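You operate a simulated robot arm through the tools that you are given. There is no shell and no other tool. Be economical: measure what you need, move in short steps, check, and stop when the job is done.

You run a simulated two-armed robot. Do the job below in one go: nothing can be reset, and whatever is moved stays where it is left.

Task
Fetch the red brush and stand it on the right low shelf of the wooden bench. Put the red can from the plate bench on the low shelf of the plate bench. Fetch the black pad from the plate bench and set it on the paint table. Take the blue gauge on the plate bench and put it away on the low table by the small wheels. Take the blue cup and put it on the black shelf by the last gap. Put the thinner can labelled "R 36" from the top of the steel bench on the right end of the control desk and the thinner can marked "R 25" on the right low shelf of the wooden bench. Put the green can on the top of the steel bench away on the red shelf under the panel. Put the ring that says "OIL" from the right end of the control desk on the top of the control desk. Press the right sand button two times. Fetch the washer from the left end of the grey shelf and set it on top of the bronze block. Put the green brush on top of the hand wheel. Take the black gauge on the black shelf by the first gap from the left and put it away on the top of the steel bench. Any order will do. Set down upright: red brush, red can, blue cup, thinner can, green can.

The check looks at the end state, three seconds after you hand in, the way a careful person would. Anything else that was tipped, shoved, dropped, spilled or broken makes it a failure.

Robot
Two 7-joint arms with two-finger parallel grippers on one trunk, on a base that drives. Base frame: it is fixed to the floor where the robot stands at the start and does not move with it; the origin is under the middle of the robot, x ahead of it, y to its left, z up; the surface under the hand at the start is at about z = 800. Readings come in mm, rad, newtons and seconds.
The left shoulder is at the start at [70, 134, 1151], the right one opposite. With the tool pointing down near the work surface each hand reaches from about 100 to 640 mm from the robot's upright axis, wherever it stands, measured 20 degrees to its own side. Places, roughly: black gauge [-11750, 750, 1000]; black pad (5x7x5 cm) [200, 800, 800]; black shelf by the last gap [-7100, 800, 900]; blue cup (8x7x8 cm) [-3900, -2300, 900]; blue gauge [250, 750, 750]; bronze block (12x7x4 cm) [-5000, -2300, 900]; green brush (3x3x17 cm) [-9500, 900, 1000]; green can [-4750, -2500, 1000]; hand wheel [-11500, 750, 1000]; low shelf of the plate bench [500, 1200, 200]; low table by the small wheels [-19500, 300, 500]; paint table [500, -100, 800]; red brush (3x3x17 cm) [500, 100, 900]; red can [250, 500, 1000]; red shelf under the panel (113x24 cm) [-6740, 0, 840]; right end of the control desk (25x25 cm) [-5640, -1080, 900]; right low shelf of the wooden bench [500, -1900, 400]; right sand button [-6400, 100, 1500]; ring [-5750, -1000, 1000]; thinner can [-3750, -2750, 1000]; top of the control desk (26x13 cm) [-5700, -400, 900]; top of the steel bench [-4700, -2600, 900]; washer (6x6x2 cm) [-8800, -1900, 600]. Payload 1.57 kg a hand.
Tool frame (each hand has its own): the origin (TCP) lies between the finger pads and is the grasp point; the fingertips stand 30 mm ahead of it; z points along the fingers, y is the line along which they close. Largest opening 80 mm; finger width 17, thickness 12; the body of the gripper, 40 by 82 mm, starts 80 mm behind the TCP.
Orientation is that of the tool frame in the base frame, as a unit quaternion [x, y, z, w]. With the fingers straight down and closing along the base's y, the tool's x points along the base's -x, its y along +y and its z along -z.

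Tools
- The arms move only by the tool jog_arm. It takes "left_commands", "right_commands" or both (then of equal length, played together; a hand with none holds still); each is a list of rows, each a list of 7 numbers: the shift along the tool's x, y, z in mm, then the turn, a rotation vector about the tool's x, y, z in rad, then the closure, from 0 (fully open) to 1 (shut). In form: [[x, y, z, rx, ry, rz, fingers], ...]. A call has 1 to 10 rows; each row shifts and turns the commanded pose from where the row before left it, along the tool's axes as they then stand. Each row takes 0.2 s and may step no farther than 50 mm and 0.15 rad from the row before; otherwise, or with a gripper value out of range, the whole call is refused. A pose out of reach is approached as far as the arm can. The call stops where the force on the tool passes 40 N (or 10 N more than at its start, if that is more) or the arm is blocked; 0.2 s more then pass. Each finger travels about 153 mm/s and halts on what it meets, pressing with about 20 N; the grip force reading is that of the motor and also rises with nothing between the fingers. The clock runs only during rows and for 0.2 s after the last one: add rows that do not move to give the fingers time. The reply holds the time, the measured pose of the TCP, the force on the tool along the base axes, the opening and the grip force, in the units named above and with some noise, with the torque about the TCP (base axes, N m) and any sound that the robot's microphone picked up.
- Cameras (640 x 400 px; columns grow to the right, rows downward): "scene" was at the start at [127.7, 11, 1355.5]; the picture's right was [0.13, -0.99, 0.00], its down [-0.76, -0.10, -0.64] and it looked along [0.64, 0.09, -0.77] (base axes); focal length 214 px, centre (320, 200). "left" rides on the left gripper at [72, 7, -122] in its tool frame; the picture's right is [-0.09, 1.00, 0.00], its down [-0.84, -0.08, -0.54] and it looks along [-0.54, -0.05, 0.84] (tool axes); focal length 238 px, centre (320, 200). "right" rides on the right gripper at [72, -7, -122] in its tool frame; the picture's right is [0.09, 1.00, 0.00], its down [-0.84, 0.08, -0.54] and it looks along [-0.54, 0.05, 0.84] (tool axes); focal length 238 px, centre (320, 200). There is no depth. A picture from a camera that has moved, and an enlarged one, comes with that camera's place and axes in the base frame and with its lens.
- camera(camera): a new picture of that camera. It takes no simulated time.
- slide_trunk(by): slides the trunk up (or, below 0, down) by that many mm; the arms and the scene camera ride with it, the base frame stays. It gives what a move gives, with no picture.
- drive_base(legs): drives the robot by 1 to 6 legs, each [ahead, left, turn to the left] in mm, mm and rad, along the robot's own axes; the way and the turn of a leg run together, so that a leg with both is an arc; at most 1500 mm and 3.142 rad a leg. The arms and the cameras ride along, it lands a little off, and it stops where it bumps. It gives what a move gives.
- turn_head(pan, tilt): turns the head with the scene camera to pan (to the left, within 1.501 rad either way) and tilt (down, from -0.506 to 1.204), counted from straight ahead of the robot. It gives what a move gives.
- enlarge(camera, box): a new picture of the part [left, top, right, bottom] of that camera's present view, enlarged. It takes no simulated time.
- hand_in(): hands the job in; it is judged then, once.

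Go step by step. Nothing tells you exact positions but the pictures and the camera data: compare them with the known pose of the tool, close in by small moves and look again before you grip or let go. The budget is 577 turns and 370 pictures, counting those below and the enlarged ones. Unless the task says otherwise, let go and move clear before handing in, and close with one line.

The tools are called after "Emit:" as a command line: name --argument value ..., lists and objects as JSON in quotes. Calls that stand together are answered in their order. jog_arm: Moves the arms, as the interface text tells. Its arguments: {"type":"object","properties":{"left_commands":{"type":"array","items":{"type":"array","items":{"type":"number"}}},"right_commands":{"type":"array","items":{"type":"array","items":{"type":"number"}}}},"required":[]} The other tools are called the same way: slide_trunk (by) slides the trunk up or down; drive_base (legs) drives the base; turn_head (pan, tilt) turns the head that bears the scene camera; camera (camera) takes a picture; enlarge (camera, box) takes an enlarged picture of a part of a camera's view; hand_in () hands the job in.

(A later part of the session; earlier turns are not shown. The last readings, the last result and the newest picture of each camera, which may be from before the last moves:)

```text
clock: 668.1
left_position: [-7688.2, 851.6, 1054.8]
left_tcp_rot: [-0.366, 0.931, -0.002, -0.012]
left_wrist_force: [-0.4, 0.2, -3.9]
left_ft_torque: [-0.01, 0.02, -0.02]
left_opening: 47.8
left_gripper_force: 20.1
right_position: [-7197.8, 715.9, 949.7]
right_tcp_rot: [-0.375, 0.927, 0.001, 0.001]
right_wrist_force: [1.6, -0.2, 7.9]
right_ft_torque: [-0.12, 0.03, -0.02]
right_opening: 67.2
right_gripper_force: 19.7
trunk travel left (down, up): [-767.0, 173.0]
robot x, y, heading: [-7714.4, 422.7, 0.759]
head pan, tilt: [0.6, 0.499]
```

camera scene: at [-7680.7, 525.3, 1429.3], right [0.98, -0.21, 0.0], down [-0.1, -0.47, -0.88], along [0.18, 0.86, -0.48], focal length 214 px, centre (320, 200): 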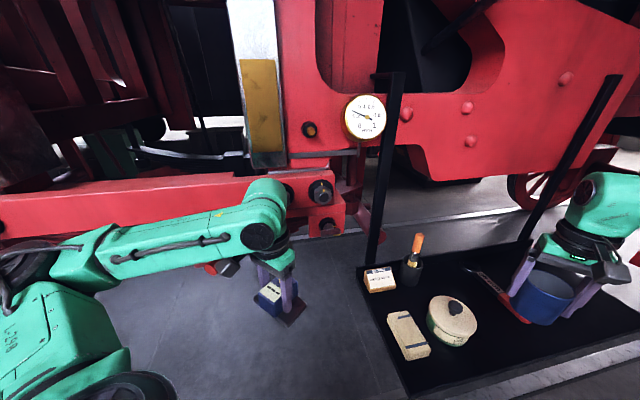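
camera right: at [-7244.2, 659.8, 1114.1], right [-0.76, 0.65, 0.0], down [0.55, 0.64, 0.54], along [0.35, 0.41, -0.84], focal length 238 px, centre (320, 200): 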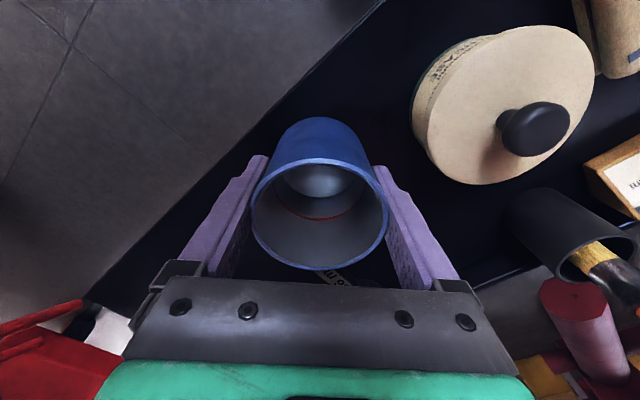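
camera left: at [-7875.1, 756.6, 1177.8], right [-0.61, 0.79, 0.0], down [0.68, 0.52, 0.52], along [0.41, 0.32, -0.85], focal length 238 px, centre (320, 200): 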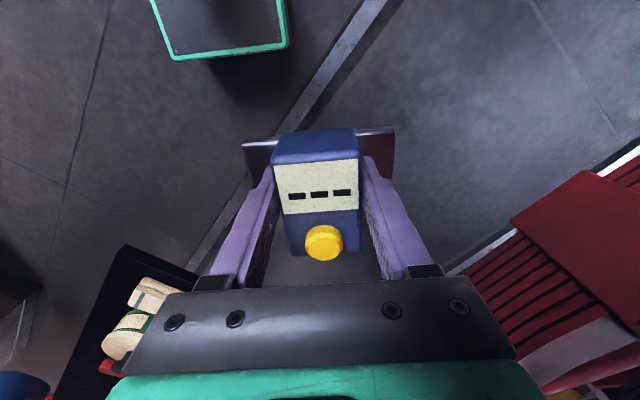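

Contact. Release and rise, then look.

Emit:
jog_arm --right_commands '[[0, 0, 0, 0, 0, 0, 0.5], [0, 0, 0, 0, 0, 0, 0.1], [0, 0, 0, 0, 0, 0, 0], [0, 0, -30, 0, 0, 0, 0], [0, 0, -40, 0, 0, 0, 0], [0, 0, -45, 0, 0, 0, 0]]'

Emit:
camera --camera "right"

Emit:
camera --camera "scene"

```text
clock: 669.5
left_position: [-7688.3, 853.9, 1053.4]
left_tcp_rot: [-0.365, 0.931, -0.002, -0.012]
left_wrist_force: [0.1, 0.2, -3.5]
left_ft_torque: [-0.04, 0.01, 0.0]
left_opening: 48.0
left_gripper_force: 19.7
right_position: [-7198.7, 715.9, 1064.5]
right_tcp_rot: [-0.375, 0.927, 0.0, -0.001]
right_wrist_force: [-0.3, 0.3, -0.4]
right_ft_torque: [0.02, 0.0, -0.01]
right_opening: 79.7
right_gripper_force: 0.1
trunk travel left (down, up): [-767.0, 173.0]
robot x, y, heading: [-7715.6, 419.4, 0.766]
head pan, tilt: [0.6, 0.499]
```

```text
145 pictures are left
camera right: at [-7244.5, 660.5, 1187.3], right [-0.76, 0.65, 0.0], down [0.55, 0.64, 0.54], along [0.35, 0.41, -0.84], focal length 238 px, centre (320, 200)
```

right: 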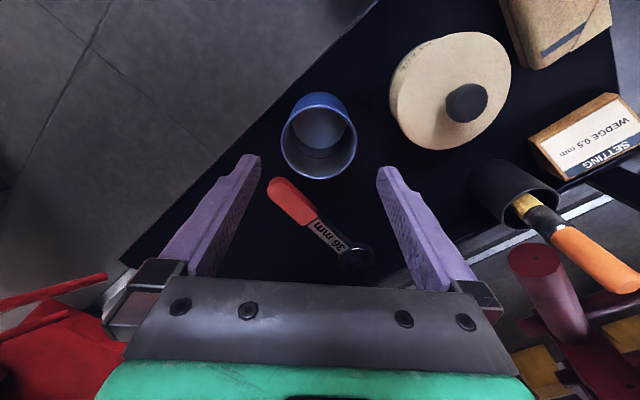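

```text
144 pictures are left
camera scene: at [-7659.7, 546.9, 1429.1], right [0.98, -0.21, 0.0], down [-0.1, -0.47, -0.88], along [0.18, 0.86, -0.48], focal length 214 px, centre (320, 200)
```

scene: 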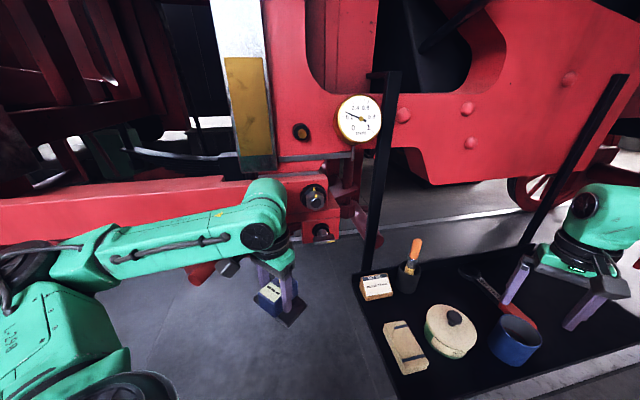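

Cup placed. Retreat along the same path and head west.

Emit:
drive_base --legs '[[-105, 0, 0], [-100, 54, 0], [-450, 0, 0]]'

Emit:
drive_base --legs '[[0, 0, 0.8], [-150, 0, 0]]'

Emit:
turn_head --pan 0.6 --tilt 0.3

Emit:
camera --camera "scene"

```text
clock: 673.8
left_position: [-8199.3, 437.1, 1054.2]
left_tcp_rot: [-0.368, 0.93, -0.002, -0.012]
left_wrist_force: [-0.6, 0.6, -4.0]
left_ft_torque: [0.0, 0.02, 0.0]
left_opening: 48.0
left_gripper_force: 19.2
right_position: [-7710.5, 303.1, 1062.7]
right_tcp_rot: [-0.377, 0.926, -0.001, -0.001]
right_wrist_force: [0.2, 0.5, 0.3]
right_ft_torque: [0.02, -0.01, 0.03]
right_opening: 80.1
right_gripper_force: 0.0
trunk travel left (down, up): [-767.0, 173.0]
robot x, y, heading: [-8226.2, 7.0, 0.764]
head pan, tilt: [0.6, 0.499]
```

```text
clock: 677.3
left_position: [-8517.2, 178.5, 1053.6]
left_tcp_rot: [-0.699, 0.715, -0.006, -0.01]
left_wrist_force: [0.2, 0.9, -2.7]
left_ft_torque: [-0.06, 0.04, 0.0]
left_opening: 47.7
left_gripper_force: 20.0
right_position: [-8078.9, 433.2, 1062.7]
right_tcp_rot: [-0.706, 0.708, -0.001, -0.001]
right_wrist_force: [-0.6, 0.2, -0.4]
right_ft_torque: [0.03, 0.0, 0.0]
right_opening: 80.2
right_gripper_force: 0.1
trunk travel left (down, up): [-767.0, 173.0]
robot x, y, heading: [-8229.2, -143.4, 1.559]
head pan, tilt: [0.6, 0.499]
```

```text
clock: 678.0
left_position: [-8519.2, 175.5, 1054.1]
left_tcp_rot: [-0.699, 0.715, -0.006, -0.011]
left_wrist_force: [-0.2, -0.6, -3.5]
left_ft_torque: [-0.02, 0.01, 0.04]
left_opening: 47.8
left_gripper_force: 20.2
right_position: [-8079.2, 429.7, 1063.9]
right_tcp_rot: [-0.706, 0.708, 0.0, 0.0]
right_wrist_force: [0.2, -0.4, 0.1]
right_ft_torque: [0.0, 0.0, -0.02]
right_opening: 79.9
right_gripper_force: 0.1
trunk travel left (down, up): [-767.0, 173.0]
robot x, y, heading: [-8227.4, -146.1, 1.557]
head pan, tilt: [0.6, 0.3]
```

```text
143 pictures are left
camera scene: at [-8279.3, -16.3, 1447.5], right [0.83, 0.56, 0.0], down [0.17, -0.25, -0.96], along [-0.53, 0.79, -0.3], focal length 214 px, centre (320, 200)
```

scene: 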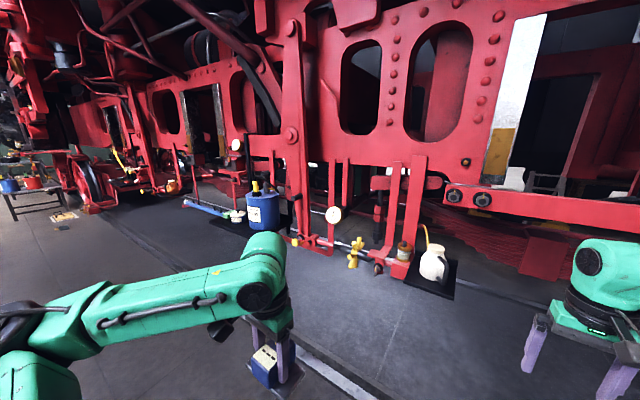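

Emit:
jog_arm --right_commands '[[45, 0, 0, 0, 0, 0, 0], [45, 0, 0, 0, 0, 0, 0], [45, 0, 0, 0, 0, 0, 0], [30, 0, 0, 0, 0, 0, 0]]'

Emit:
drive_base --legs '[[0, 1300, 0]]'

Emit:
turn_head --pan 0.0 --tilt 0.35

Emit:
camera --camera "scene"

Emit:
turn_head --pan 1.0 --tilt 0.25

Emit:
camera --camera "scene"

```text
clock: 679.0
left_position: [-8517.0, 175.4, 1054.6]
left_tcp_rot: [-0.698, 0.716, -0.005, -0.01]
left_wrist_force: [0.0, -0.6, -3.9]
left_ft_torque: [0.0, -0.01, 0.0]
left_opening: 47.9
left_gripper_force: 20.0
right_position: [-8077.3, 266.7, 1064.5]
right_tcp_rot: [-0.705, 0.709, 0.001, 0.001]
right_wrist_force: [0.1, -0.8, 0.3]
right_ft_torque: [0.03, 0.0, -0.01]
right_opening: 80.0
right_gripper_force: 0.0
trunk travel left (down, up): [-767.0, 173.0]
robot x, y, heading: [-8230.4, -141.2, 1.559]
head pan, tilt: [0.6, 0.3]
```

```text
clock: 685.5
left_position: [-9819.1, 202.3, 1053.6]
left_tcp_rot: [-0.693, 0.721, -0.006, -0.011]
left_wrist_force: [-0.6, -0.8, -3.9]
left_ft_torque: [-0.06, 0.01, -0.03]
left_opening: 47.9
left_gripper_force: 20.0
right_position: [-9378.7, 288.6, 1064.4]
right_tcp_rot: [-0.701, 0.713, 0.0, 0.0]
right_wrist_force: [-0.3, 0.0, 0.1]
right_ft_torque: [0.0, -0.01, 0.0]
right_opening: 80.2
right_gripper_force: 0.1
trunk travel left (down, up): [-767.0, 173.0]
robot x, y, heading: [-9534.1, -123.8, 1.547]
head pan, tilt: [0.6, 0.3]
```

```text
clock: 686.5
left_position: [-9819.2, 202.4, 1055.1]
left_tcp_rot: [-0.693, 0.721, -0.006, -0.009]
left_wrist_force: [0.8, 0.4, -4.0]
left_ft_torque: [-0.03, 0.02, -0.02]
left_opening: 48.1
left_gripper_force: 20.1
right_position: [-9379.7, 288.7, 1065.8]
right_tcp_rot: [-0.701, 0.714, 0.0, 0.0]
right_wrist_force: [0.2, 0.2, -0.1]
right_ft_torque: [-0.03, -0.03, 0.01]
right_opening: 80.0
right_gripper_force: 0.1
trunk travel left (down, up): [-767.0, 173.0]
robot x, y, heading: [-9536.5, -122.6, 1.548]
head pan, tilt: [0.0, 0.351]
```

```text
142 pictures are left
camera scene: at [-9530.0, 22.7, 1442.8], right [1.0, -0.02, 0.0], down [-0.01, -0.34, -0.94], along [0.02, 0.94, -0.34], focal length 214 px, centre (320, 200)
```

scene: 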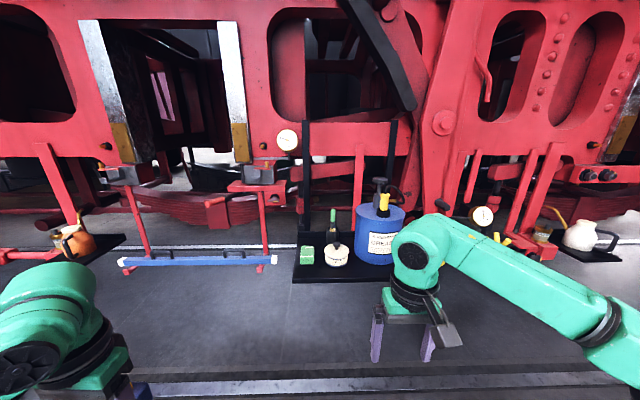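

```text
clock: 687.8
left_position: [-9818.3, 204.0, 1054.6]
left_tcp_rot: [-0.694, 0.72, -0.005, -0.01]
left_wrist_force: [1.5, -0.1, -3.9]
left_ft_torque: [-0.03, -0.02, 0.02]
left_opening: 47.8
left_gripper_force: 20.8
right_position: [-9379.1, 287.6, 1066.0]
right_tcp_rot: [-0.7, 0.714, -0.001, 0.0]
right_wrist_force: [0.1, -1.1, 0.4]
right_ft_torque: [0.02, 0.0, 0.0]
right_opening: 80.0
right_gripper_force: 0.1
trunk travel left (down, up): [-767.0, 173.0]
robot x, y, heading: [-9532.7, -121.5, 1.55]
head pan, tilt: [1.0, 0.25]
```

```text
141 pictures are left
camera scene: at [-9609.5, -17.9, 1452.2], right [0.56, 0.83, 0.0], down [0.2, -0.14, -0.97], along [-0.8, 0.54, -0.25], focal length 214 px, centre (320, 200)
```

scene: 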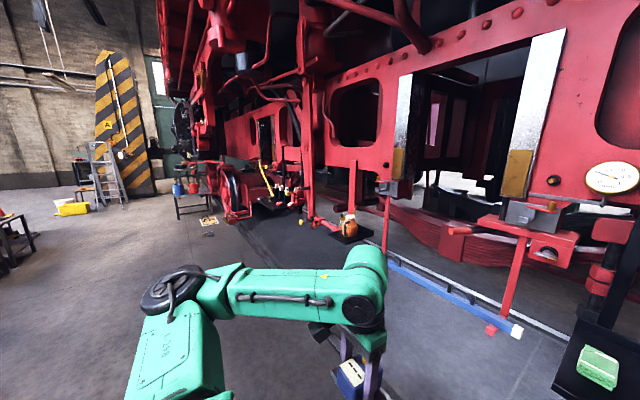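

Emit:
turn_head --pan 0.0 --tilt 0.4

Emit:
enlarge --camera "scene" --box '[270, 150, 430, 290]'

Emit:
camera --camera "right"

```text
clock: 689.1
left_position: [-9819.4, 202.6, 1053.5]
left_tcp_rot: [-0.694, 0.72, -0.006, -0.011]
left_wrist_force: [0.4, 0.3, -3.2]
left_ft_torque: [0.01, -0.01, 0.03]
left_opening: 47.6
left_gripper_force: 19.9
right_position: [-9378.2, 288.8, 1064.4]
right_tcp_rot: [-0.701, 0.713, 0.0, 0.0]
right_wrist_force: [0.9, 0.8, -0.4]
right_ft_torque: [-0.04, 0.0, 0.0]
right_opening: 80.1
right_gripper_force: 0.1
trunk travel left (down, up): [-767.0, 173.0]
robot x, y, heading: [-9534.8, -123.9, 1.548]
head pan, tilt: [0.0, 0.4]
```

```text
2.86 times, centred on (350, 220) of scene
camera zoom: at [-9530.1, 22.3, 1438.3], right [1.0, -0.02, 0.0], down [-0.01, -0.39, -0.92], along [0.02, 0.92, -0.39], focal length 613 px, centre (234, 143)
```

zoom: 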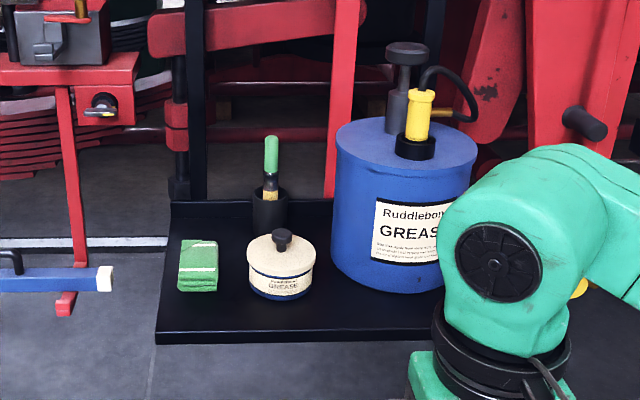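

```text
139 pictures are left
camera right: at [-9372.4, 215.6, 1187.6], right [-1.0, -0.07, 0.0], down [-0.06, 0.84, 0.54], along [-0.04, 0.54, -0.84], focal length 238 px, centre (320, 200)
```

right: 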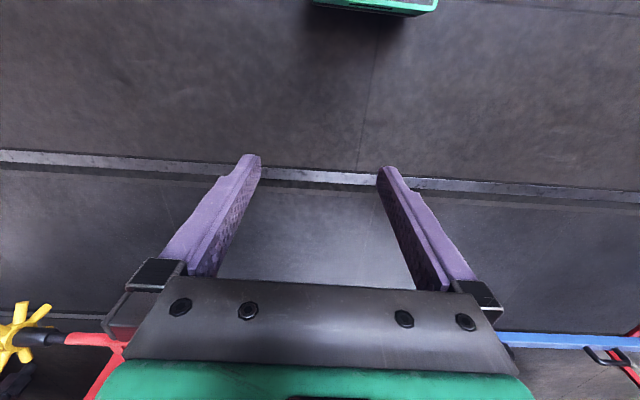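

Green brush stands in a holder at about (−9451, 910). Before gripping, look at the hand wheel to the west.

Emit:
drive_base --legs '[[0, 1000, 0], [0, 850, 0.02]]'

Emit:
camera --camera "scene"

```text
clock: 698.3
left_position: [-11654.0, 244.3, 1054.6]
left_tcp_rot: [-0.697, 0.717, -0.005, -0.011]
left_wrist_force: [-0.2, 0.0, -4.4]
left_ft_torque: [-0.04, 0.01, -0.01]
left_opening: 47.8
left_gripper_force: 20.1
right_position: [-11215.5, 333.3, 1064.8]
right_tcp_rot: [-0.704, 0.71, -0.001, 0.0]
right_wrist_force: [0.4, 0.3, 0.6]
right_ft_torque: [0.0, -0.02, 0.02]
right_opening: 80.1
right_gripper_force: 0.1
trunk travel left (down, up): [-767.0, 173.0]
robot x, y, heading: [-11369.3, -78.1, 1.559]
head pan, tilt: [0.0, 0.4]
```

```text
138 pictures are left
camera scene: at [-11363.3, 65.9, 1438.3], right [1.0, -0.01, 0.0], down [-0.01, -0.39, -0.92], along [0.01, 0.92, -0.39], focal length 214 px, centre (320, 200)
```

scene: 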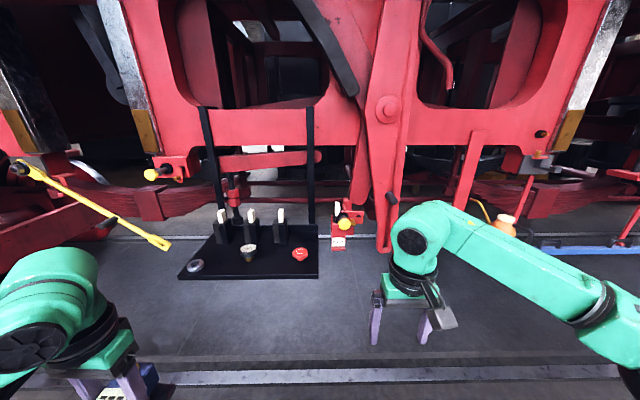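

Emit:
enlarge --camera "scene" --box '[170, 150, 350, 290]'

```text
2.86 times, centred on (260, 220) of scene
camera zoom: at [-11363.3, 65.9, 1438.3], right [1.0, -0.01, 0.0], down [-0.01, -0.39, -0.92], along [0.01, 0.92, -0.39], focal length 613 px, centre (491, 143)
```

zoom: 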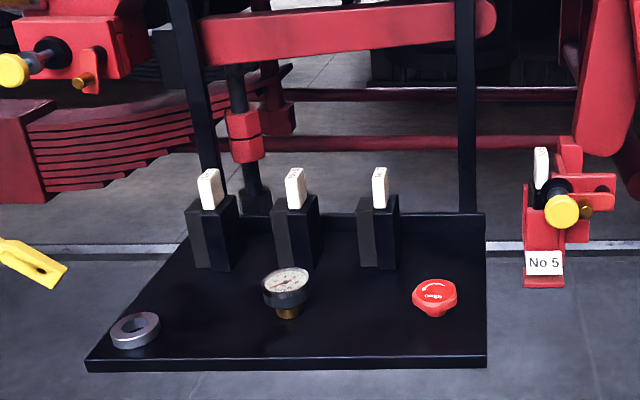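

The shelf holds the black gauge (dial) and the small red hand wheel at about (−11432, 750). I'll get a closer look at the wheel's shape.

Emit:
drive_base --legs '[[150, 220, 0]]'

Emit:
camera --camera "right"

Emit:
enlarge --camera "scene" --box '[300, 200, 420, 320]'

```text
clock: 700.2
left_position: [-11873.9, 393.7, 1053.7]
left_tcp_rot: [-0.699, 0.715, -0.005, -0.011]
left_wrist_force: [0.6, 0.0, -3.0]
left_ft_torque: [0.0, 0.0, 0.0]
left_opening: 47.8
left_gripper_force: 20.6
right_position: [-11435.0, 485.4, 1064.1]
right_tcp_rot: [-0.706, 0.708, 0.001, -0.001]
right_wrist_force: [-0.1, -0.5, -0.8]
right_ft_torque: [0.04, 0.01, -0.01]
right_opening: 80.2
right_gripper_force: 0.2
trunk travel left (down, up): [-767.0, 173.0]
robot x, y, heading: [-11585.1, 72.5, 1.56]
head pan, tilt: [0.0, 0.4]
```

```text
136 pictures are left
camera right: at [-11427.5, 412.4, 1187.7], right [-1.0, -0.09, 0.0], down [-0.07, 0.84, 0.54], along [-0.05, 0.54, -0.84], focal length 238 px, centre (320, 200)
```

right: 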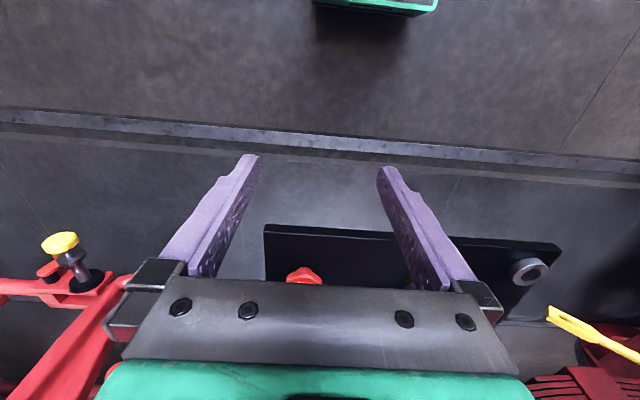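

```text
3.33 times, centred on (360, 260) of scene
camera zoom: at [-11582.3, 216.8, 1438.4], right [1.0, -0.01, 0.0], down [-0.01, -0.39, -0.92], along [0.01, 0.92, -0.39], focal length 715 px, centre (187, 0)
```

zoom: 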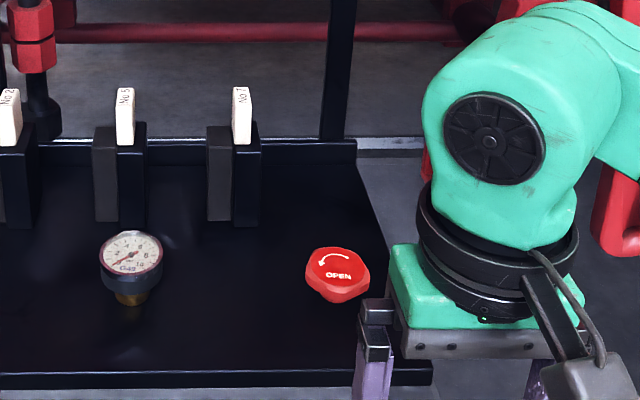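

Fetch the brush now: go back east, tilt the right hand 0.8, and approach.

Emit:
drive_base --legs '[[-150, 0, 0], [0, -1000, 0], [0, -985, 0.01]]'

Emit:
jog_arm --right_commands '[[0, 0, -30, 0, -0.134, 0, 0], [0, 0, -30, 0, -0.134, 0, 0], [0, 0, 0, 0, -0.133, 0, 0], [0, 0, 0, 0, -0.133, 0, 0], [0, 0, 0, 0, -0.133, 0, 0], [0, 0, 0, 0, -0.133, 0, 0]]'

Emit:
camera --camera "right"

Emit:
camera --camera "scene"

```text
clock: 711.1
left_position: [-9896.6, 231.4, 1054.0]
left_tcp_rot: [-0.706, 0.708, -0.007, -0.01]
left_wrist_force: [-1.2, -0.3, -4.4]
left_ft_torque: [-0.06, 0.01, 0.03]
left_opening: 47.9
left_gripper_force: 19.4
right_position: [-9461.1, 332.2, 1065.4]
right_tcp_rot: [0.713, -0.701, -0.001, 0.0]
right_wrist_force: [0.9, -0.7, -0.7]
right_ft_torque: [0.02, -0.01, -0.02]
right_opening: 80.3
right_gripper_force: 0.0
trunk travel left (down, up): [-767.0, 173.0]
robot x, y, heading: [-9601.1, -80.7, 1.575]
head pan, tilt: [0.0, 0.4]
```

```text
clock: 712.5
left_position: [-9897.2, 231.7, 1054.8]
left_tcp_rot: [-0.706, 0.708, -0.005, -0.01]
left_wrist_force: [0.4, -0.2, -3.6]
left_ft_torque: [0.01, 0.0, 0.02]
left_opening: 47.7
left_gripper_force: 19.7
right_position: [-9460.1, 327.2, 1125.2]
right_tcp_rot: [0.656, -0.646, -0.279, -0.273]
right_wrist_force: [0.7, -0.8, 0.5]
right_ft_torque: [0.03, 0.03, -0.02]
right_opening: 80.1
right_gripper_force: 0.1
trunk travel left (down, up): [-767.0, 173.0]
robot x, y, heading: [-9604.7, -80.0, 1.581]
head pan, tilt: [0.0, 0.4]
```

```text
134 pictures are left
camera right: at [-9450.2, 189.2, 1158.9], right [-0.99, -0.08, -0.07], down [-0.08, 0.19, 0.98], along [-0.07, 0.98, -0.2], focal length 238 px, centre (320, 200)
```

right: 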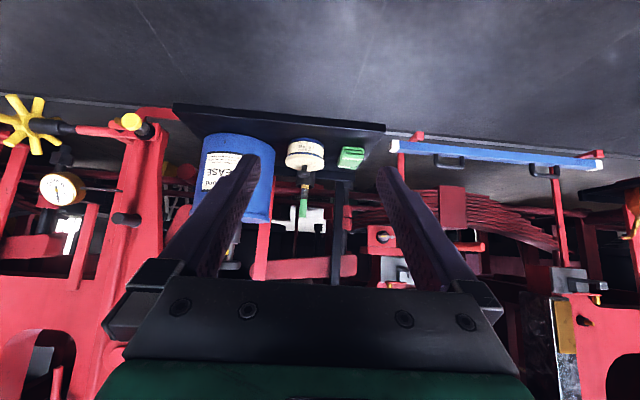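

```text
133 pictures are left
camera scene: at [-9601.8, 60.5, 1438.4], right [1.0, 0.01, 0.0], down [0.0, -0.39, -0.92], along [-0.01, 0.92, -0.39], focal length 214 px, centre (320, 200)
```

scene: 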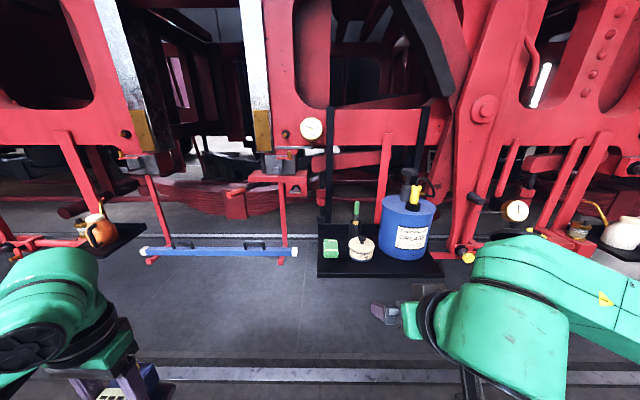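

Emit:
drive_base --legs '[[330, -8, -0.008]]'

Emit:
camera --camera "right"

```text
clock: 714.7
left_position: [-9889.0, 566.7, 1054.0]
left_tcp_rot: [-0.703, 0.711, -0.006, -0.01]
left_wrist_force: [-0.6, -0.8, -3.7]
left_ft_torque: [-0.05, 0.0, 0.02]
left_opening: 48.0
left_gripper_force: 19.6
right_position: [-9452.3, 660.9, 1126.0]
right_tcp_rot: [0.654, -0.648, -0.277, -0.274]
right_wrist_force: [0.5, 0.6, 0.0]
right_ft_torque: [-0.02, 0.0, -0.04]
right_opening: 80.0
right_gripper_force: 0.0
trunk travel left (down, up): [-767.0, 173.0]
robot x, y, heading: [-9593.0, 254.1, 1.58]
head pan, tilt: [0.0, 0.4]
```

```text
132 pictures are left
camera right: at [-9442.9, 522.0, 1159.3], right [-0.99, -0.07, -0.07], down [-0.08, 0.19, 0.98], along [-0.06, 0.98, -0.2], focal length 238 px, centre (320, 200)
```

right: 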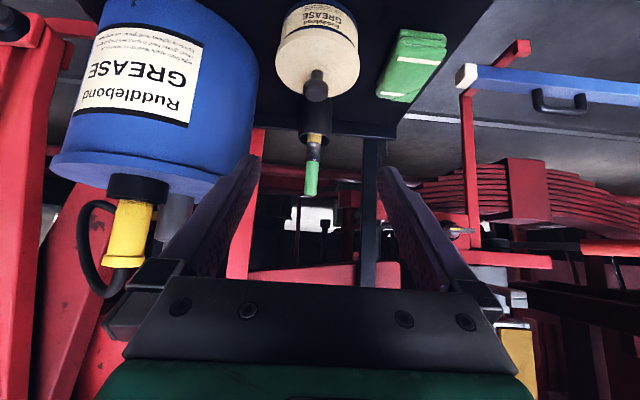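

Emit:
jog_arm --right_commands '[[-22, 0, 32.7, 0, 0, 0, 0], [-22, 0, 32.7, 0, 0, 0, 0], [-22, 0, 32.7, 0, 0, 0, 0], [-22, 0, 32.7, 0, 0, 0, 0], [-22, -2, 32.7, 0, 0, 0, 0]]'

Emit:
camera --camera "right"

```text
clock: 715.9
left_position: [-9889.7, 570.0, 1053.8]
left_tcp_rot: [-0.704, 0.71, -0.007, -0.011]
left_wrist_force: [-0.6, -0.2, -4.3]
left_ft_torque: [-0.05, -0.02, -0.01]
left_opening: 47.8
left_gripper_force: 20.7
right_position: [-9452.1, 857.2, 1088.4]
right_tcp_rot: [0.655, -0.648, -0.276, -0.274]
right_wrist_force: [-0.2, -0.3, 0.1]
right_ft_torque: [-0.03, 0.02, -0.05]
right_opening: 80.1
right_gripper_force: 0.0
trunk travel left (down, up): [-767.0, 173.0]
robot x, y, heading: [-9597.1, 252.3, 1.577]
head pan, tilt: [0.0, 0.4]
```

```text
131 pictures are left
camera right: at [-9442.5, 718.9, 1123.1], right [-0.99, -0.07, -0.07], down [-0.08, 0.19, 0.98], along [-0.06, 0.98, -0.2], focal length 238 px, centre (320, 200)
```

right: 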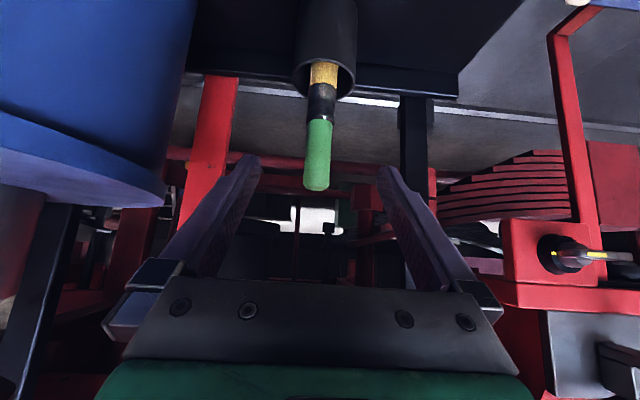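

Emit:
jog_arm --right_commands '[[0, 0, 38, 0, 0, 0, 0], [0, 0, 37, 0, 0, 0, 0], [0, 0, 0, 0, 0, 0, 0.5], [0, 0, 0, 0, 0, 0, 1], [0, 0, 0, 0, 0, 0, 1]]'

Emit:
camera --camera "right"

```text
clock: 717.1
left_position: [-9889.3, 569.6, 1054.4]
left_tcp_rot: [-0.704, 0.71, -0.007, -0.01]
left_wrist_force: [-0.4, -0.2, -3.5]
left_ft_torque: [-0.07, 0.0, 0.02]
left_opening: 47.8
left_gripper_force: 19.9
right_position: [-9452.3, 908.8, 1037.9]
right_tcp_rot: [0.655, -0.648, -0.277, -0.274]
right_wrist_force: [-0.2, -0.5, -0.5]
right_ft_torque: [-0.01, 0.03, -0.01]
right_opening: 21.0
right_gripper_force: 19.7
trunk travel left (down, up): [-767.0, 173.0]
robot x, y, heading: [-9597.7, 251.7, 1.575]
head pan, tilt: [0.0, 0.4]
```

```text
130 pictures are left
camera right: at [-9442.3, 770.4, 1071.2], right [-0.99, -0.07, -0.07], down [-0.08, 0.19, 0.98], along [-0.06, 0.98, -0.2], focal length 238 px, centre (320, 200)
```

right: 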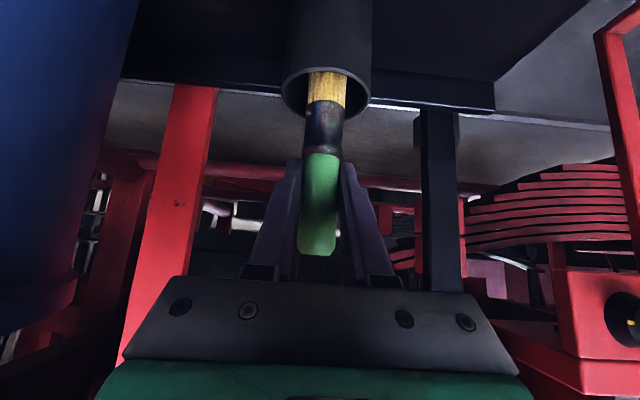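

Emit:
slide_trunk --by 95

Emit:
camera --camera "right"

Emit:
camera --camera "scene"

```text
clock: 718.4
left_position: [-9890.5, 568.5, 1149.4]
left_tcp_rot: [-0.703, 0.711, -0.006, -0.01]
left_wrist_force: [0.0, -0.2, -3.4]
left_ft_torque: [-0.01, -0.01, 0.01]
left_opening: 47.8
left_gripper_force: 19.9
right_position: [-9451.7, 908.8, 1132.1]
right_tcp_rot: [0.655, -0.648, -0.276, -0.274]
right_wrist_force: [0.0, -0.6, -1.2]
right_ft_torque: [0.01, 0.0, 0.02]
right_opening: 21.1
right_gripper_force: 19.8
trunk travel left (down, up): [-862.0, 78.0]
robot x, y, heading: [-9592.3, 253.3, 1.574]
head pan, tilt: [0.0, 0.4]
```

```text
129 pictures are left
camera right: at [-9442.1, 770.3, 1166.3], right [-0.99, -0.07, -0.07], down [-0.08, 0.19, 0.98], along [-0.06, 0.98, -0.2], focal length 238 px, centre (320, 200)
```

right: 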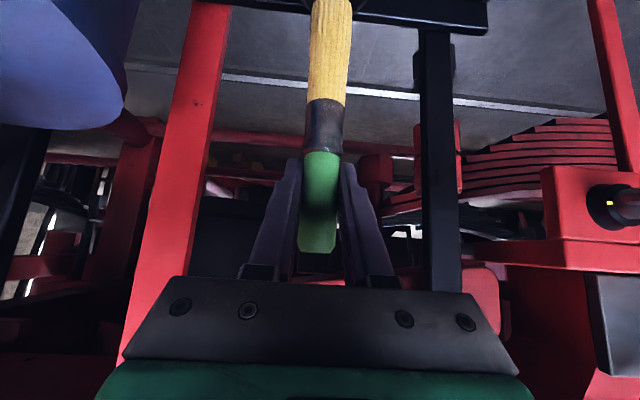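

```text
128 pictures are left
camera scene: at [-9595.6, 395.9, 1533.2], right [1.0, 0.0, 0.0], down [0.0, -0.39, -0.92], along [0.0, 0.92, -0.39], focal length 214 px, centre (320, 200)
```

scene: 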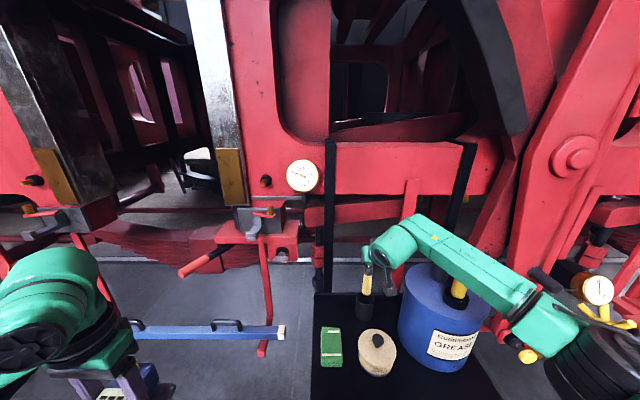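

Emit:
slide_trunk --by 28

Emit:
drive_base --legs '[[-120, 0, 0]]'

Emit:
enlarge --camera "scene" --box '[280, 200, 440, 360]'

```text
clock: 719.1
left_position: [-9889.8, 566.9, 1178.9]
left_tcp_rot: [-0.703, 0.711, -0.006, -0.01]
left_wrist_force: [0.3, 0.2, -2.8]
left_ft_torque: [-0.02, 0.0, 0.01]
left_opening: 48.0
left_gripper_force: 20.4
right_position: [-9451.6, 907.8, 1161.6]
right_tcp_rot: [0.655, -0.648, -0.276, -0.273]
right_wrist_force: [0.7, -0.4, -1.7]
right_ft_torque: [0.0, -0.01, -0.01]
right_opening: 20.8
right_gripper_force: 20.1
trunk travel left (down, up): [-890.0, 50.0]
robot x, y, heading: [-9597.4, 253.4, 1.573]
head pan, tilt: [0.0, 0.4]
```

```text
clock: 720.4
left_position: [-9889.3, 454.5, 1175.2]
left_tcp_rot: [-0.702, 0.712, -0.007, -0.012]
left_wrist_force: [0.2, 0.0, -4.8]
left_ft_torque: [-0.06, 0.01, 0.0]
left_opening: 47.6
left_gripper_force: 19.7
right_position: [-9448.9, 792.2, 1157.7]
right_tcp_rot: [0.655, -0.649, -0.274, -0.272]
right_wrist_force: [-0.4, 0.4, -1.1]
right_ft_torque: [0.02, 0.01, -0.01]
right_opening: 20.8
right_gripper_force: 19.5
trunk travel left (down, up): [-890.0, 50.0]
robot x, y, heading: [-9598.4, 132.5, 1.571]
head pan, tilt: [0.0, 0.4]
```

```text
2.50 times, centred on (360, 280) of scene
camera zoom: at [-9594.9, 282.0, 1560.7], right [1.0, 0.0, 0.0], down [0.0, -0.39, -0.92], along [0.0, 0.92, -0.39], focal length 536 px, centre (220, 0)
```

zoom: 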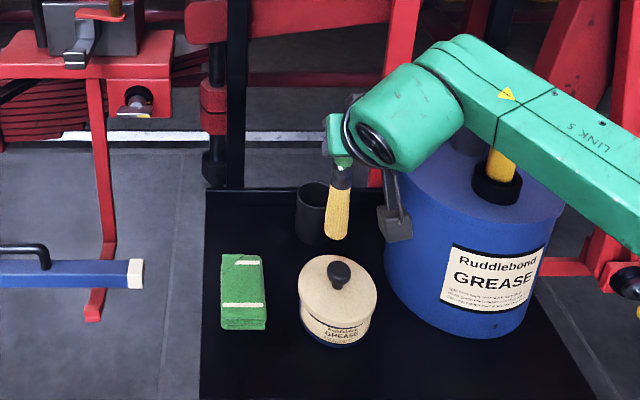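

Emit:
drive_base --legs '[[-210, 0, 0], [0, 1000, 0], [0, 985, 0], [200, 0, 0]]'

Emit:
camera --camera "right"

Emit:
turn_head --pan -0.1 --tilt 0.55

Emit:
enlarge --camera "scene" --box '[240, 130, 440, 290]'

```text
clock: 732.6
left_position: [-11851.3, 434.2, 1177.6]
left_tcp_rot: [-0.702, 0.712, -0.004, -0.01]
left_wrist_force: [-0.3, -0.7, -4.4]
left_ft_torque: [-0.04, -0.05, -0.02]
left_opening: 48.0
left_gripper_force: 19.7
right_position: [-11412.9, 772.8, 1161.9]
right_tcp_rot: [0.654, -0.648, -0.277, -0.275]
right_wrist_force: [-1.0, -0.2, -0.7]
right_ft_torque: [0.0, -0.01, -0.02]
right_opening: 21.2
right_gripper_force: 20.4
trunk travel left (down, up): [-890.0, 50.0]
robot x, y, heading: [-11562.2, 118.0, 1.572]
head pan, tilt: [0.0, 0.4]
```

```text
126 pictures are left
camera right: at [-11404.3, 634.7, 1196.1], right [-1.0, -0.07, -0.07], down [-0.08, 0.19, 0.98], along [-0.06, 0.98, -0.2], focal length 238 px, centre (320, 200)
```

right: 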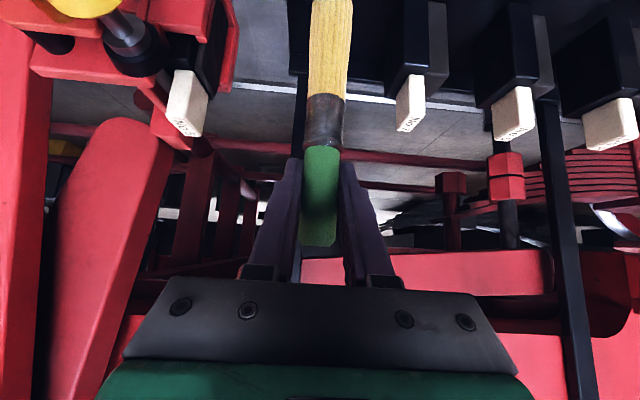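

```text
clock: 733.3
left_position: [-11852.2, 437.5, 1177.0]
left_tcp_rot: [-0.703, 0.711, -0.007, -0.01]
left_wrist_force: [0.6, -0.6, -4.1]
left_ft_torque: [0.01, -0.03, -0.02]
left_opening: 47.9
left_gripper_force: 19.7
right_position: [-11414.4, 775.5, 1161.0]
right_tcp_rot: [0.654, -0.648, -0.277, -0.274]
right_wrist_force: [-0.4, -0.3, -0.7]
right_ft_torque: [-0.01, -0.03, 0.05]
right_opening: 21.3
right_gripper_force: 20.6
trunk travel left (down, up): [-890.0, 50.0]
robot x, y, heading: [-11559.3, 117.7, 1.574]
head pan, tilt: [-0.099, 0.55]
```

```text
2.50 times, centred on (340, 210) of scene
camera zoom: at [-11549.7, 260.3, 1547.7], right [1.0, -0.1, 0.0], down [-0.05, -0.52, -0.85], along [0.08, 0.85, -0.52], focal length 536 px, centre (270, 175)
```

zoom: 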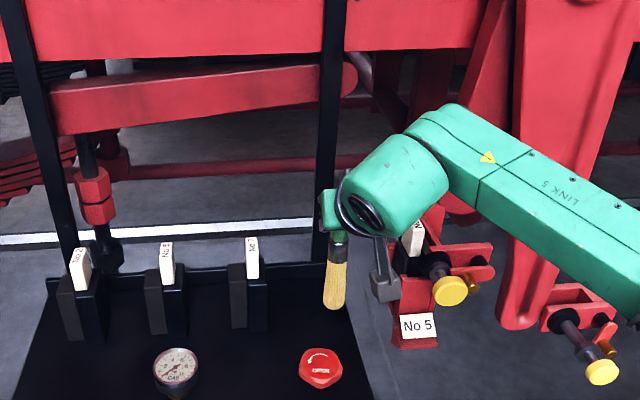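

Wheel top is at about (−11432, 755, 920); the brush bottom is about 143 below the TCP. Align above and descend partway.

Emit:
jog_arm --right_commands '[[17, 20, -17.6, 0, 0, 0, 1], [25, 0, 24.4, 0, 0, 0, 1], [18, 0, 17.5, 0, 0, 0, 1]]'

Emit:
enlarge --camera "scene" --box '[280, 180, 420, 300]'

Emit:
camera --camera "right"

```text
clock: 734.1
left_position: [-11852.5, 439.6, 1175.4]
left_tcp_rot: [-0.703, 0.711, -0.006, -0.011]
left_wrist_force: [0.8, 0.0, -3.4]
left_ft_torque: [-0.04, 0.02, 0.01]
left_opening: 48.1
left_gripper_force: 19.6
right_position: [-11431.5, 754.6, 1101.6]
right_tcp_rot: [0.654, -0.649, -0.277, -0.274]
right_wrist_force: [0.6, -0.5, -0.4]
right_ft_torque: [0.0, 0.02, 0.01]
right_opening: 21.2
right_gripper_force: 19.7
trunk travel left (down, up): [-890.0, 50.0]
robot x, y, heading: [-11559.2, 124.2, 1.578]
head pan, tilt: [-0.099, 0.55]
```

```text
3.33 times, centred on (350, 240) of scene
camera zoom: at [-11549.1, 263.1, 1547.4], right [1.0, -0.1, 0.0], down [-0.05, -0.52, -0.85], along [0.08, 0.85, -0.52], focal length 715 px, centre (220, 67)
```

zoom: 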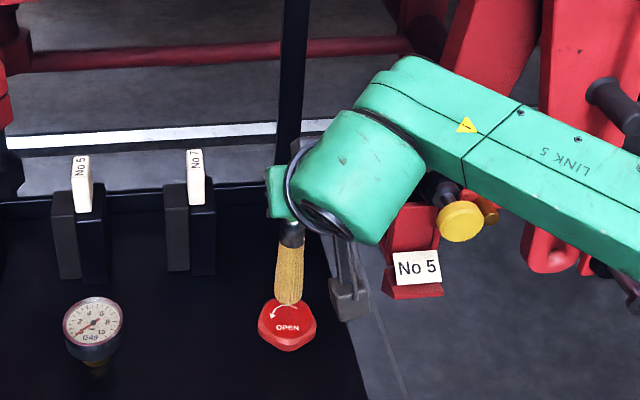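

```text
123 pictures are left
camera right: at [-11422.1, 617.1, 1135.3], right [-1.0, -0.07, -0.06], down [-0.08, 0.19, 0.98], along [-0.06, 0.98, -0.2], focal length 238 px, centre (320, 200)
```

right: 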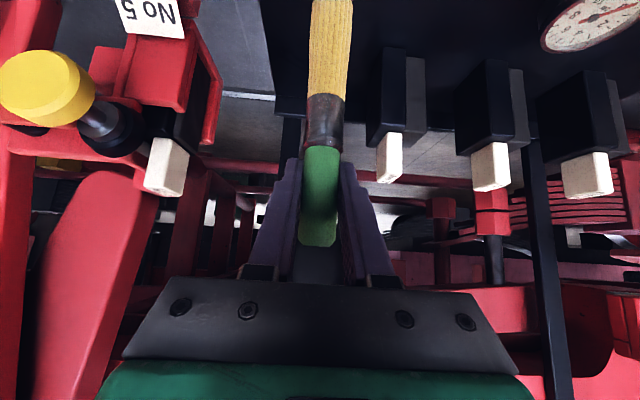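

Emit:
jog_arm --right_commands '[[-4.2, -1.5, 4.3, 0, 0, 0, 1], [10.8, 0, 10.5, 0, 0, 0, 1], [7.2, 0, 7, 0, 0, 0, 1]]'

Emit:
enlarge --camera "scene" --box '[310, 210, 370, 270]'

```text
clock: 734.9
left_position: [-11852.5, 437.1, 1176.9]
left_tcp_rot: [-0.702, 0.712, -0.006, -0.01]
left_wrist_force: [0.2, 0.0, -3.3]
left_ft_torque: [-0.03, -0.01, -0.04]
left_opening: 48.0
left_gripper_force: 20.1
right_position: [-11430.8, 759.4, 1076.1]
right_tcp_rot: [0.654, -0.648, -0.276, -0.274]
right_wrist_force: [0.0, 0.4, 0.0]
right_ft_torque: [0.01, 0.01, 0.02]
right_opening: 21.1
right_gripper_force: 20.5
trunk travel left (down, up): [-890.0, 50.0]
robot x, y, heading: [-11560.6, 121.2, 1.573]
head pan, tilt: [-0.099, 0.55]
```

```text
6.67 times, centred on (340, 240) of scene
camera zoom: at [-11549.8, 261.0, 1547.6], right [1.0, -0.1, 0.0], down [-0.05, -0.52, -0.85], along [0.08, 0.85, -0.52], focal length 1430 px, centre (187, -67)
```

zoom: 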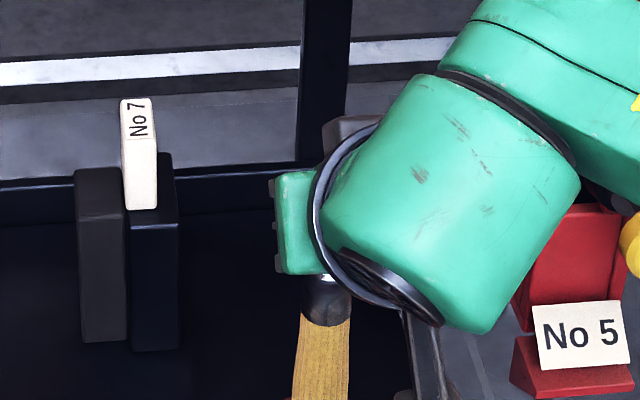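

Emit:
enlarge --camera "scene" --box '[300, 240, 380, 300]'

```text
6.67 times, centred on (340, 270) of scene
camera zoom: at [-11549.8, 261.0, 1547.6], right [1.0, -0.1, 0.0], down [-0.05, -0.52, -0.85], along [0.08, 0.85, -0.52], focal length 1430 px, centre (187, -267)
```

zoom: 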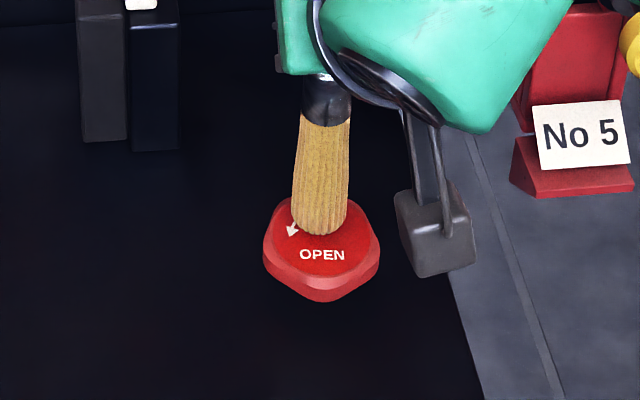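

Emit:
jog_arm --right_commands '[[2.9, 0, 2.8, 0, 0, 0, 1], [1.4, 0, 1.4, 0, 0, 0, 1]]'

Emit:
jog_arm --right_commands '[[1.4, 0, 1.4, 0, 0, 0, 1], [1.4, 0, 1.4, 0, 0, 0, 1]]'

```text
clock: 735.5
left_position: [-11851.4, 437.9, 1176.9]
left_tcp_rot: [-0.703, 0.711, -0.006, -0.011]
left_wrist_force: [0.5, 0.0, -3.5]
left_ft_torque: [-0.04, -0.03, 0.0]
left_opening: 48.1
left_gripper_force: 20.4
right_position: [-11431.4, 759.3, 1070.0]
right_tcp_rot: [0.654, -0.649, -0.276, -0.274]
right_wrist_force: [1.0, -0.4, -0.9]
right_ft_torque: [0.01, 0.02, -0.01]
right_opening: 21.0
right_gripper_force: 19.6
trunk travel left (down, up): [-890.0, 50.0]
robot x, y, heading: [-11559.4, 117.7, 1.573]
head pan, tilt: [-0.099, 0.55]
```

```text
clock: 736.1
left_position: [-11853.1, 434.9, 1177.6]
left_tcp_rot: [-0.703, 0.711, -0.004, -0.009]
left_wrist_force: [-0.6, 0.2, -4.6]
left_ft_torque: [-0.04, 0.01, 0.01]
left_opening: 47.8
left_gripper_force: 20.2
right_position: [-11431.2, 757.7, 1069.4]
right_tcp_rot: [0.653, -0.647, -0.28, -0.277]
right_wrist_force: [1.0, -0.4, 13.9]
right_ft_torque: [-0.07, -0.11, 0.04]
right_opening: 21.6
right_gripper_force: 20.2
trunk travel left (down, up): [-890.0, 50.0]
robot x, y, heading: [-11561.3, 120.4, 1.572]
head pan, tilt: [-0.099, 0.55]
```

Emit:
jog_arm --right_commands '[[1, 0, 1, 0, 0, 0, 1], [0, 0, 0, 0, 0, 0, 1]]'

Emit:
enlarge --camera "scene" --box '[300, 230, 380, 290]'

```text
clock: 736.7
left_position: [-11853.4, 435.3, 1177.6]
left_tcp_rot: [-0.704, 0.71, -0.006, -0.009]
left_wrist_force: [-0.3, 0.0, -3.3]
left_ft_torque: [-0.02, -0.02, -0.02]
left_opening: 47.7
left_gripper_force: 19.7
right_position: [-11431.6, 756.6, 1066.6]
right_tcp_rot: [0.654, -0.648, -0.278, -0.276]
right_wrist_force: [1.5, 1.0, 15.5]
right_ft_torque: [0.07, -0.1, -0.01]
right_opening: 21.4
right_gripper_force: 20.6
trunk travel left (down, up): [-890.0, 50.0]
robot x, y, heading: [-11559.7, 120.5, 1.571]
head pan, tilt: [-0.099, 0.55]
```

```text
6.67 times, centred on (340, 260) of scene
camera zoom: at [-11550.3, 257.4, 1548.0], right [1.0, -0.1, 0.0], down [-0.05, -0.52, -0.85], along [0.08, 0.85, -0.52], focal length 1430 px, centre (187, -200)
```

zoom: 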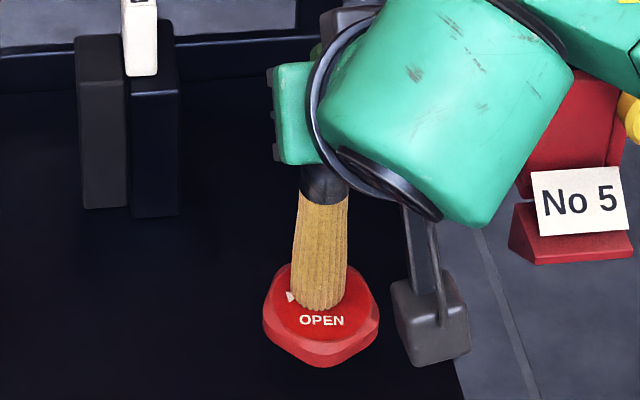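

Emit:
jog_arm --right_commands '[[0, 0, 0, 0, 0, 0, 0.68], [0, 0, 0, 0, 0, 0, 0.6], [0, 0, 0, 0, 0, 0, 0.4], [0, 0, 0, 0, 0, 0, 0.1], [0, 0, 0, 0, 0, 0, 0]]'

Emit:
enlarge --camera "scene" --box '[300, 210, 400, 290]'

Emit:
camera --camera "right"

```text
clock: 737.9
left_position: [-11853.1, 438.0, 1177.0]
left_tcp_rot: [-0.703, 0.711, -0.006, -0.009]
left_wrist_force: [-0.1, 0.8, -3.2]
left_ft_torque: [-0.02, -0.03, 0.01]
left_opening: 48.0
left_gripper_force: 20.4
right_position: [-11432.6, 758.7, 1063.6]
right_tcp_rot: [0.655, -0.648, -0.277, -0.274]
right_wrist_force: [1.1, 0.7, 0.3]
right_ft_torque: [0.0, -0.03, 0.0]
right_opening: 80.1
right_gripper_force: 0.1
trunk travel left (down, up): [-890.0, 50.0]
robot x, y, heading: [-11555.2, 120.9, 1.573]
head pan, tilt: [-0.099, 0.55]
```

```text
5.00 times, centred on (350, 250) of scene
camera zoom: at [-11549.9, 260.5, 1547.6], right [1.0, -0.1, 0.0], down [-0.05, -0.52, -0.85], along [0.08, 0.85, -0.52], focal length 1072 px, centre (170, -50)
```

zoom: 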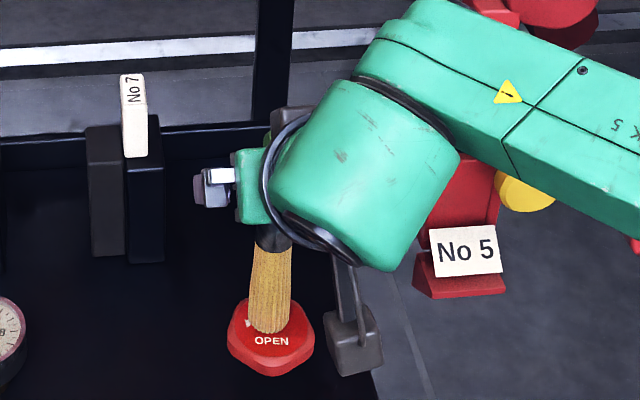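

```text
118 pictures are left
camera right: at [-11423.2, 619.9, 1098.1], right [-1.0, -0.07, -0.07], down [-0.08, 0.19, 0.98], along [-0.06, 0.98, -0.2], focal length 238 px, centre (320, 200)
```

right: 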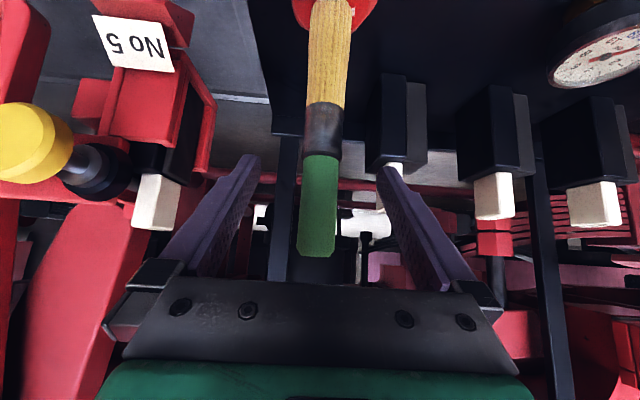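

Standing on the wheel. Back straight out.

Emit:
jog_arm --right_commands '[[20, 0, -20.6, 0, 0, 0, 0], [28, 0, -28.8, 0, 0, 0, 0], [28, 0, -28.8, 0, 0, 0, 0]]'

Emit:
drive_base --legs '[[-150, 0, 0]]'

Emit:
camera --camera "scene"

```text
clock: 738.7
left_position: [-11851.6, 437.7, 1177.9]
left_tcp_rot: [-0.703, 0.711, -0.006, -0.01]
left_wrist_force: [0.4, -0.4, -4.2]
left_ft_torque: [-0.04, 0.01, 0.01]
left_opening: 47.9
left_gripper_force: 20.1
right_position: [-11429.1, 649.2, 1063.9]
right_tcp_rot: [0.654, -0.648, -0.277, -0.274]
right_wrist_force: [-0.6, 1.0, 0.0]
right_ft_torque: [-0.01, 0.01, 0.01]
right_opening: 79.9
right_gripper_force: 0.1
trunk travel left (down, up): [-890.0, 50.0]
robot x, y, heading: [-11558.5, 121.7, 1.571]
head pan, tilt: [-0.099, 0.55]
```

```text
clock: 740.0
left_position: [-11851.3, 290.9, 1176.2]
left_tcp_rot: [-0.704, 0.71, -0.007, -0.011]
left_wrist_force: [0.0, 0.4, -3.5]
left_ft_torque: [-0.02, 0.0, 0.02]
left_opening: 48.1
left_gripper_force: 19.9
right_position: [-11429.8, 503.4, 1062.6]
right_tcp_rot: [0.655, -0.648, -0.277, -0.273]
right_wrist_force: [0.2, 0.4, 0.1]
right_ft_torque: [-0.01, 0.01, -0.02]
right_opening: 79.9
right_gripper_force: 0.0
trunk travel left (down, up): [-890.0, 50.0]
robot x, y, heading: [-11559.6, -29.7, 1.573]
head pan, tilt: [-0.099, 0.55]
```

```text
117 pictures are left
camera scene: at [-11549.7, 115.8, 1547.1], right [1.0, -0.1, 0.0], down [-0.05, -0.52, -0.85], along [0.08, 0.85, -0.53], focal length 214 px, centre (320, 200)
```

scene: 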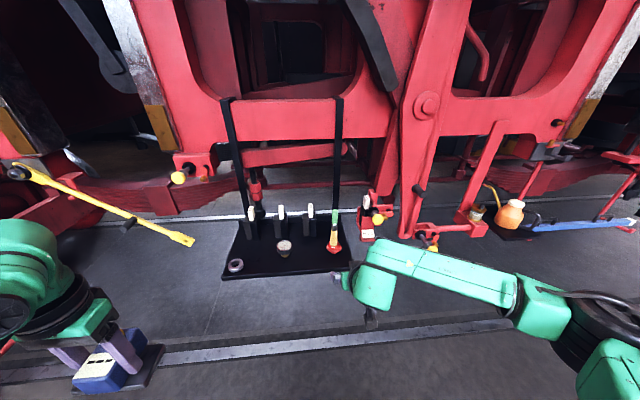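

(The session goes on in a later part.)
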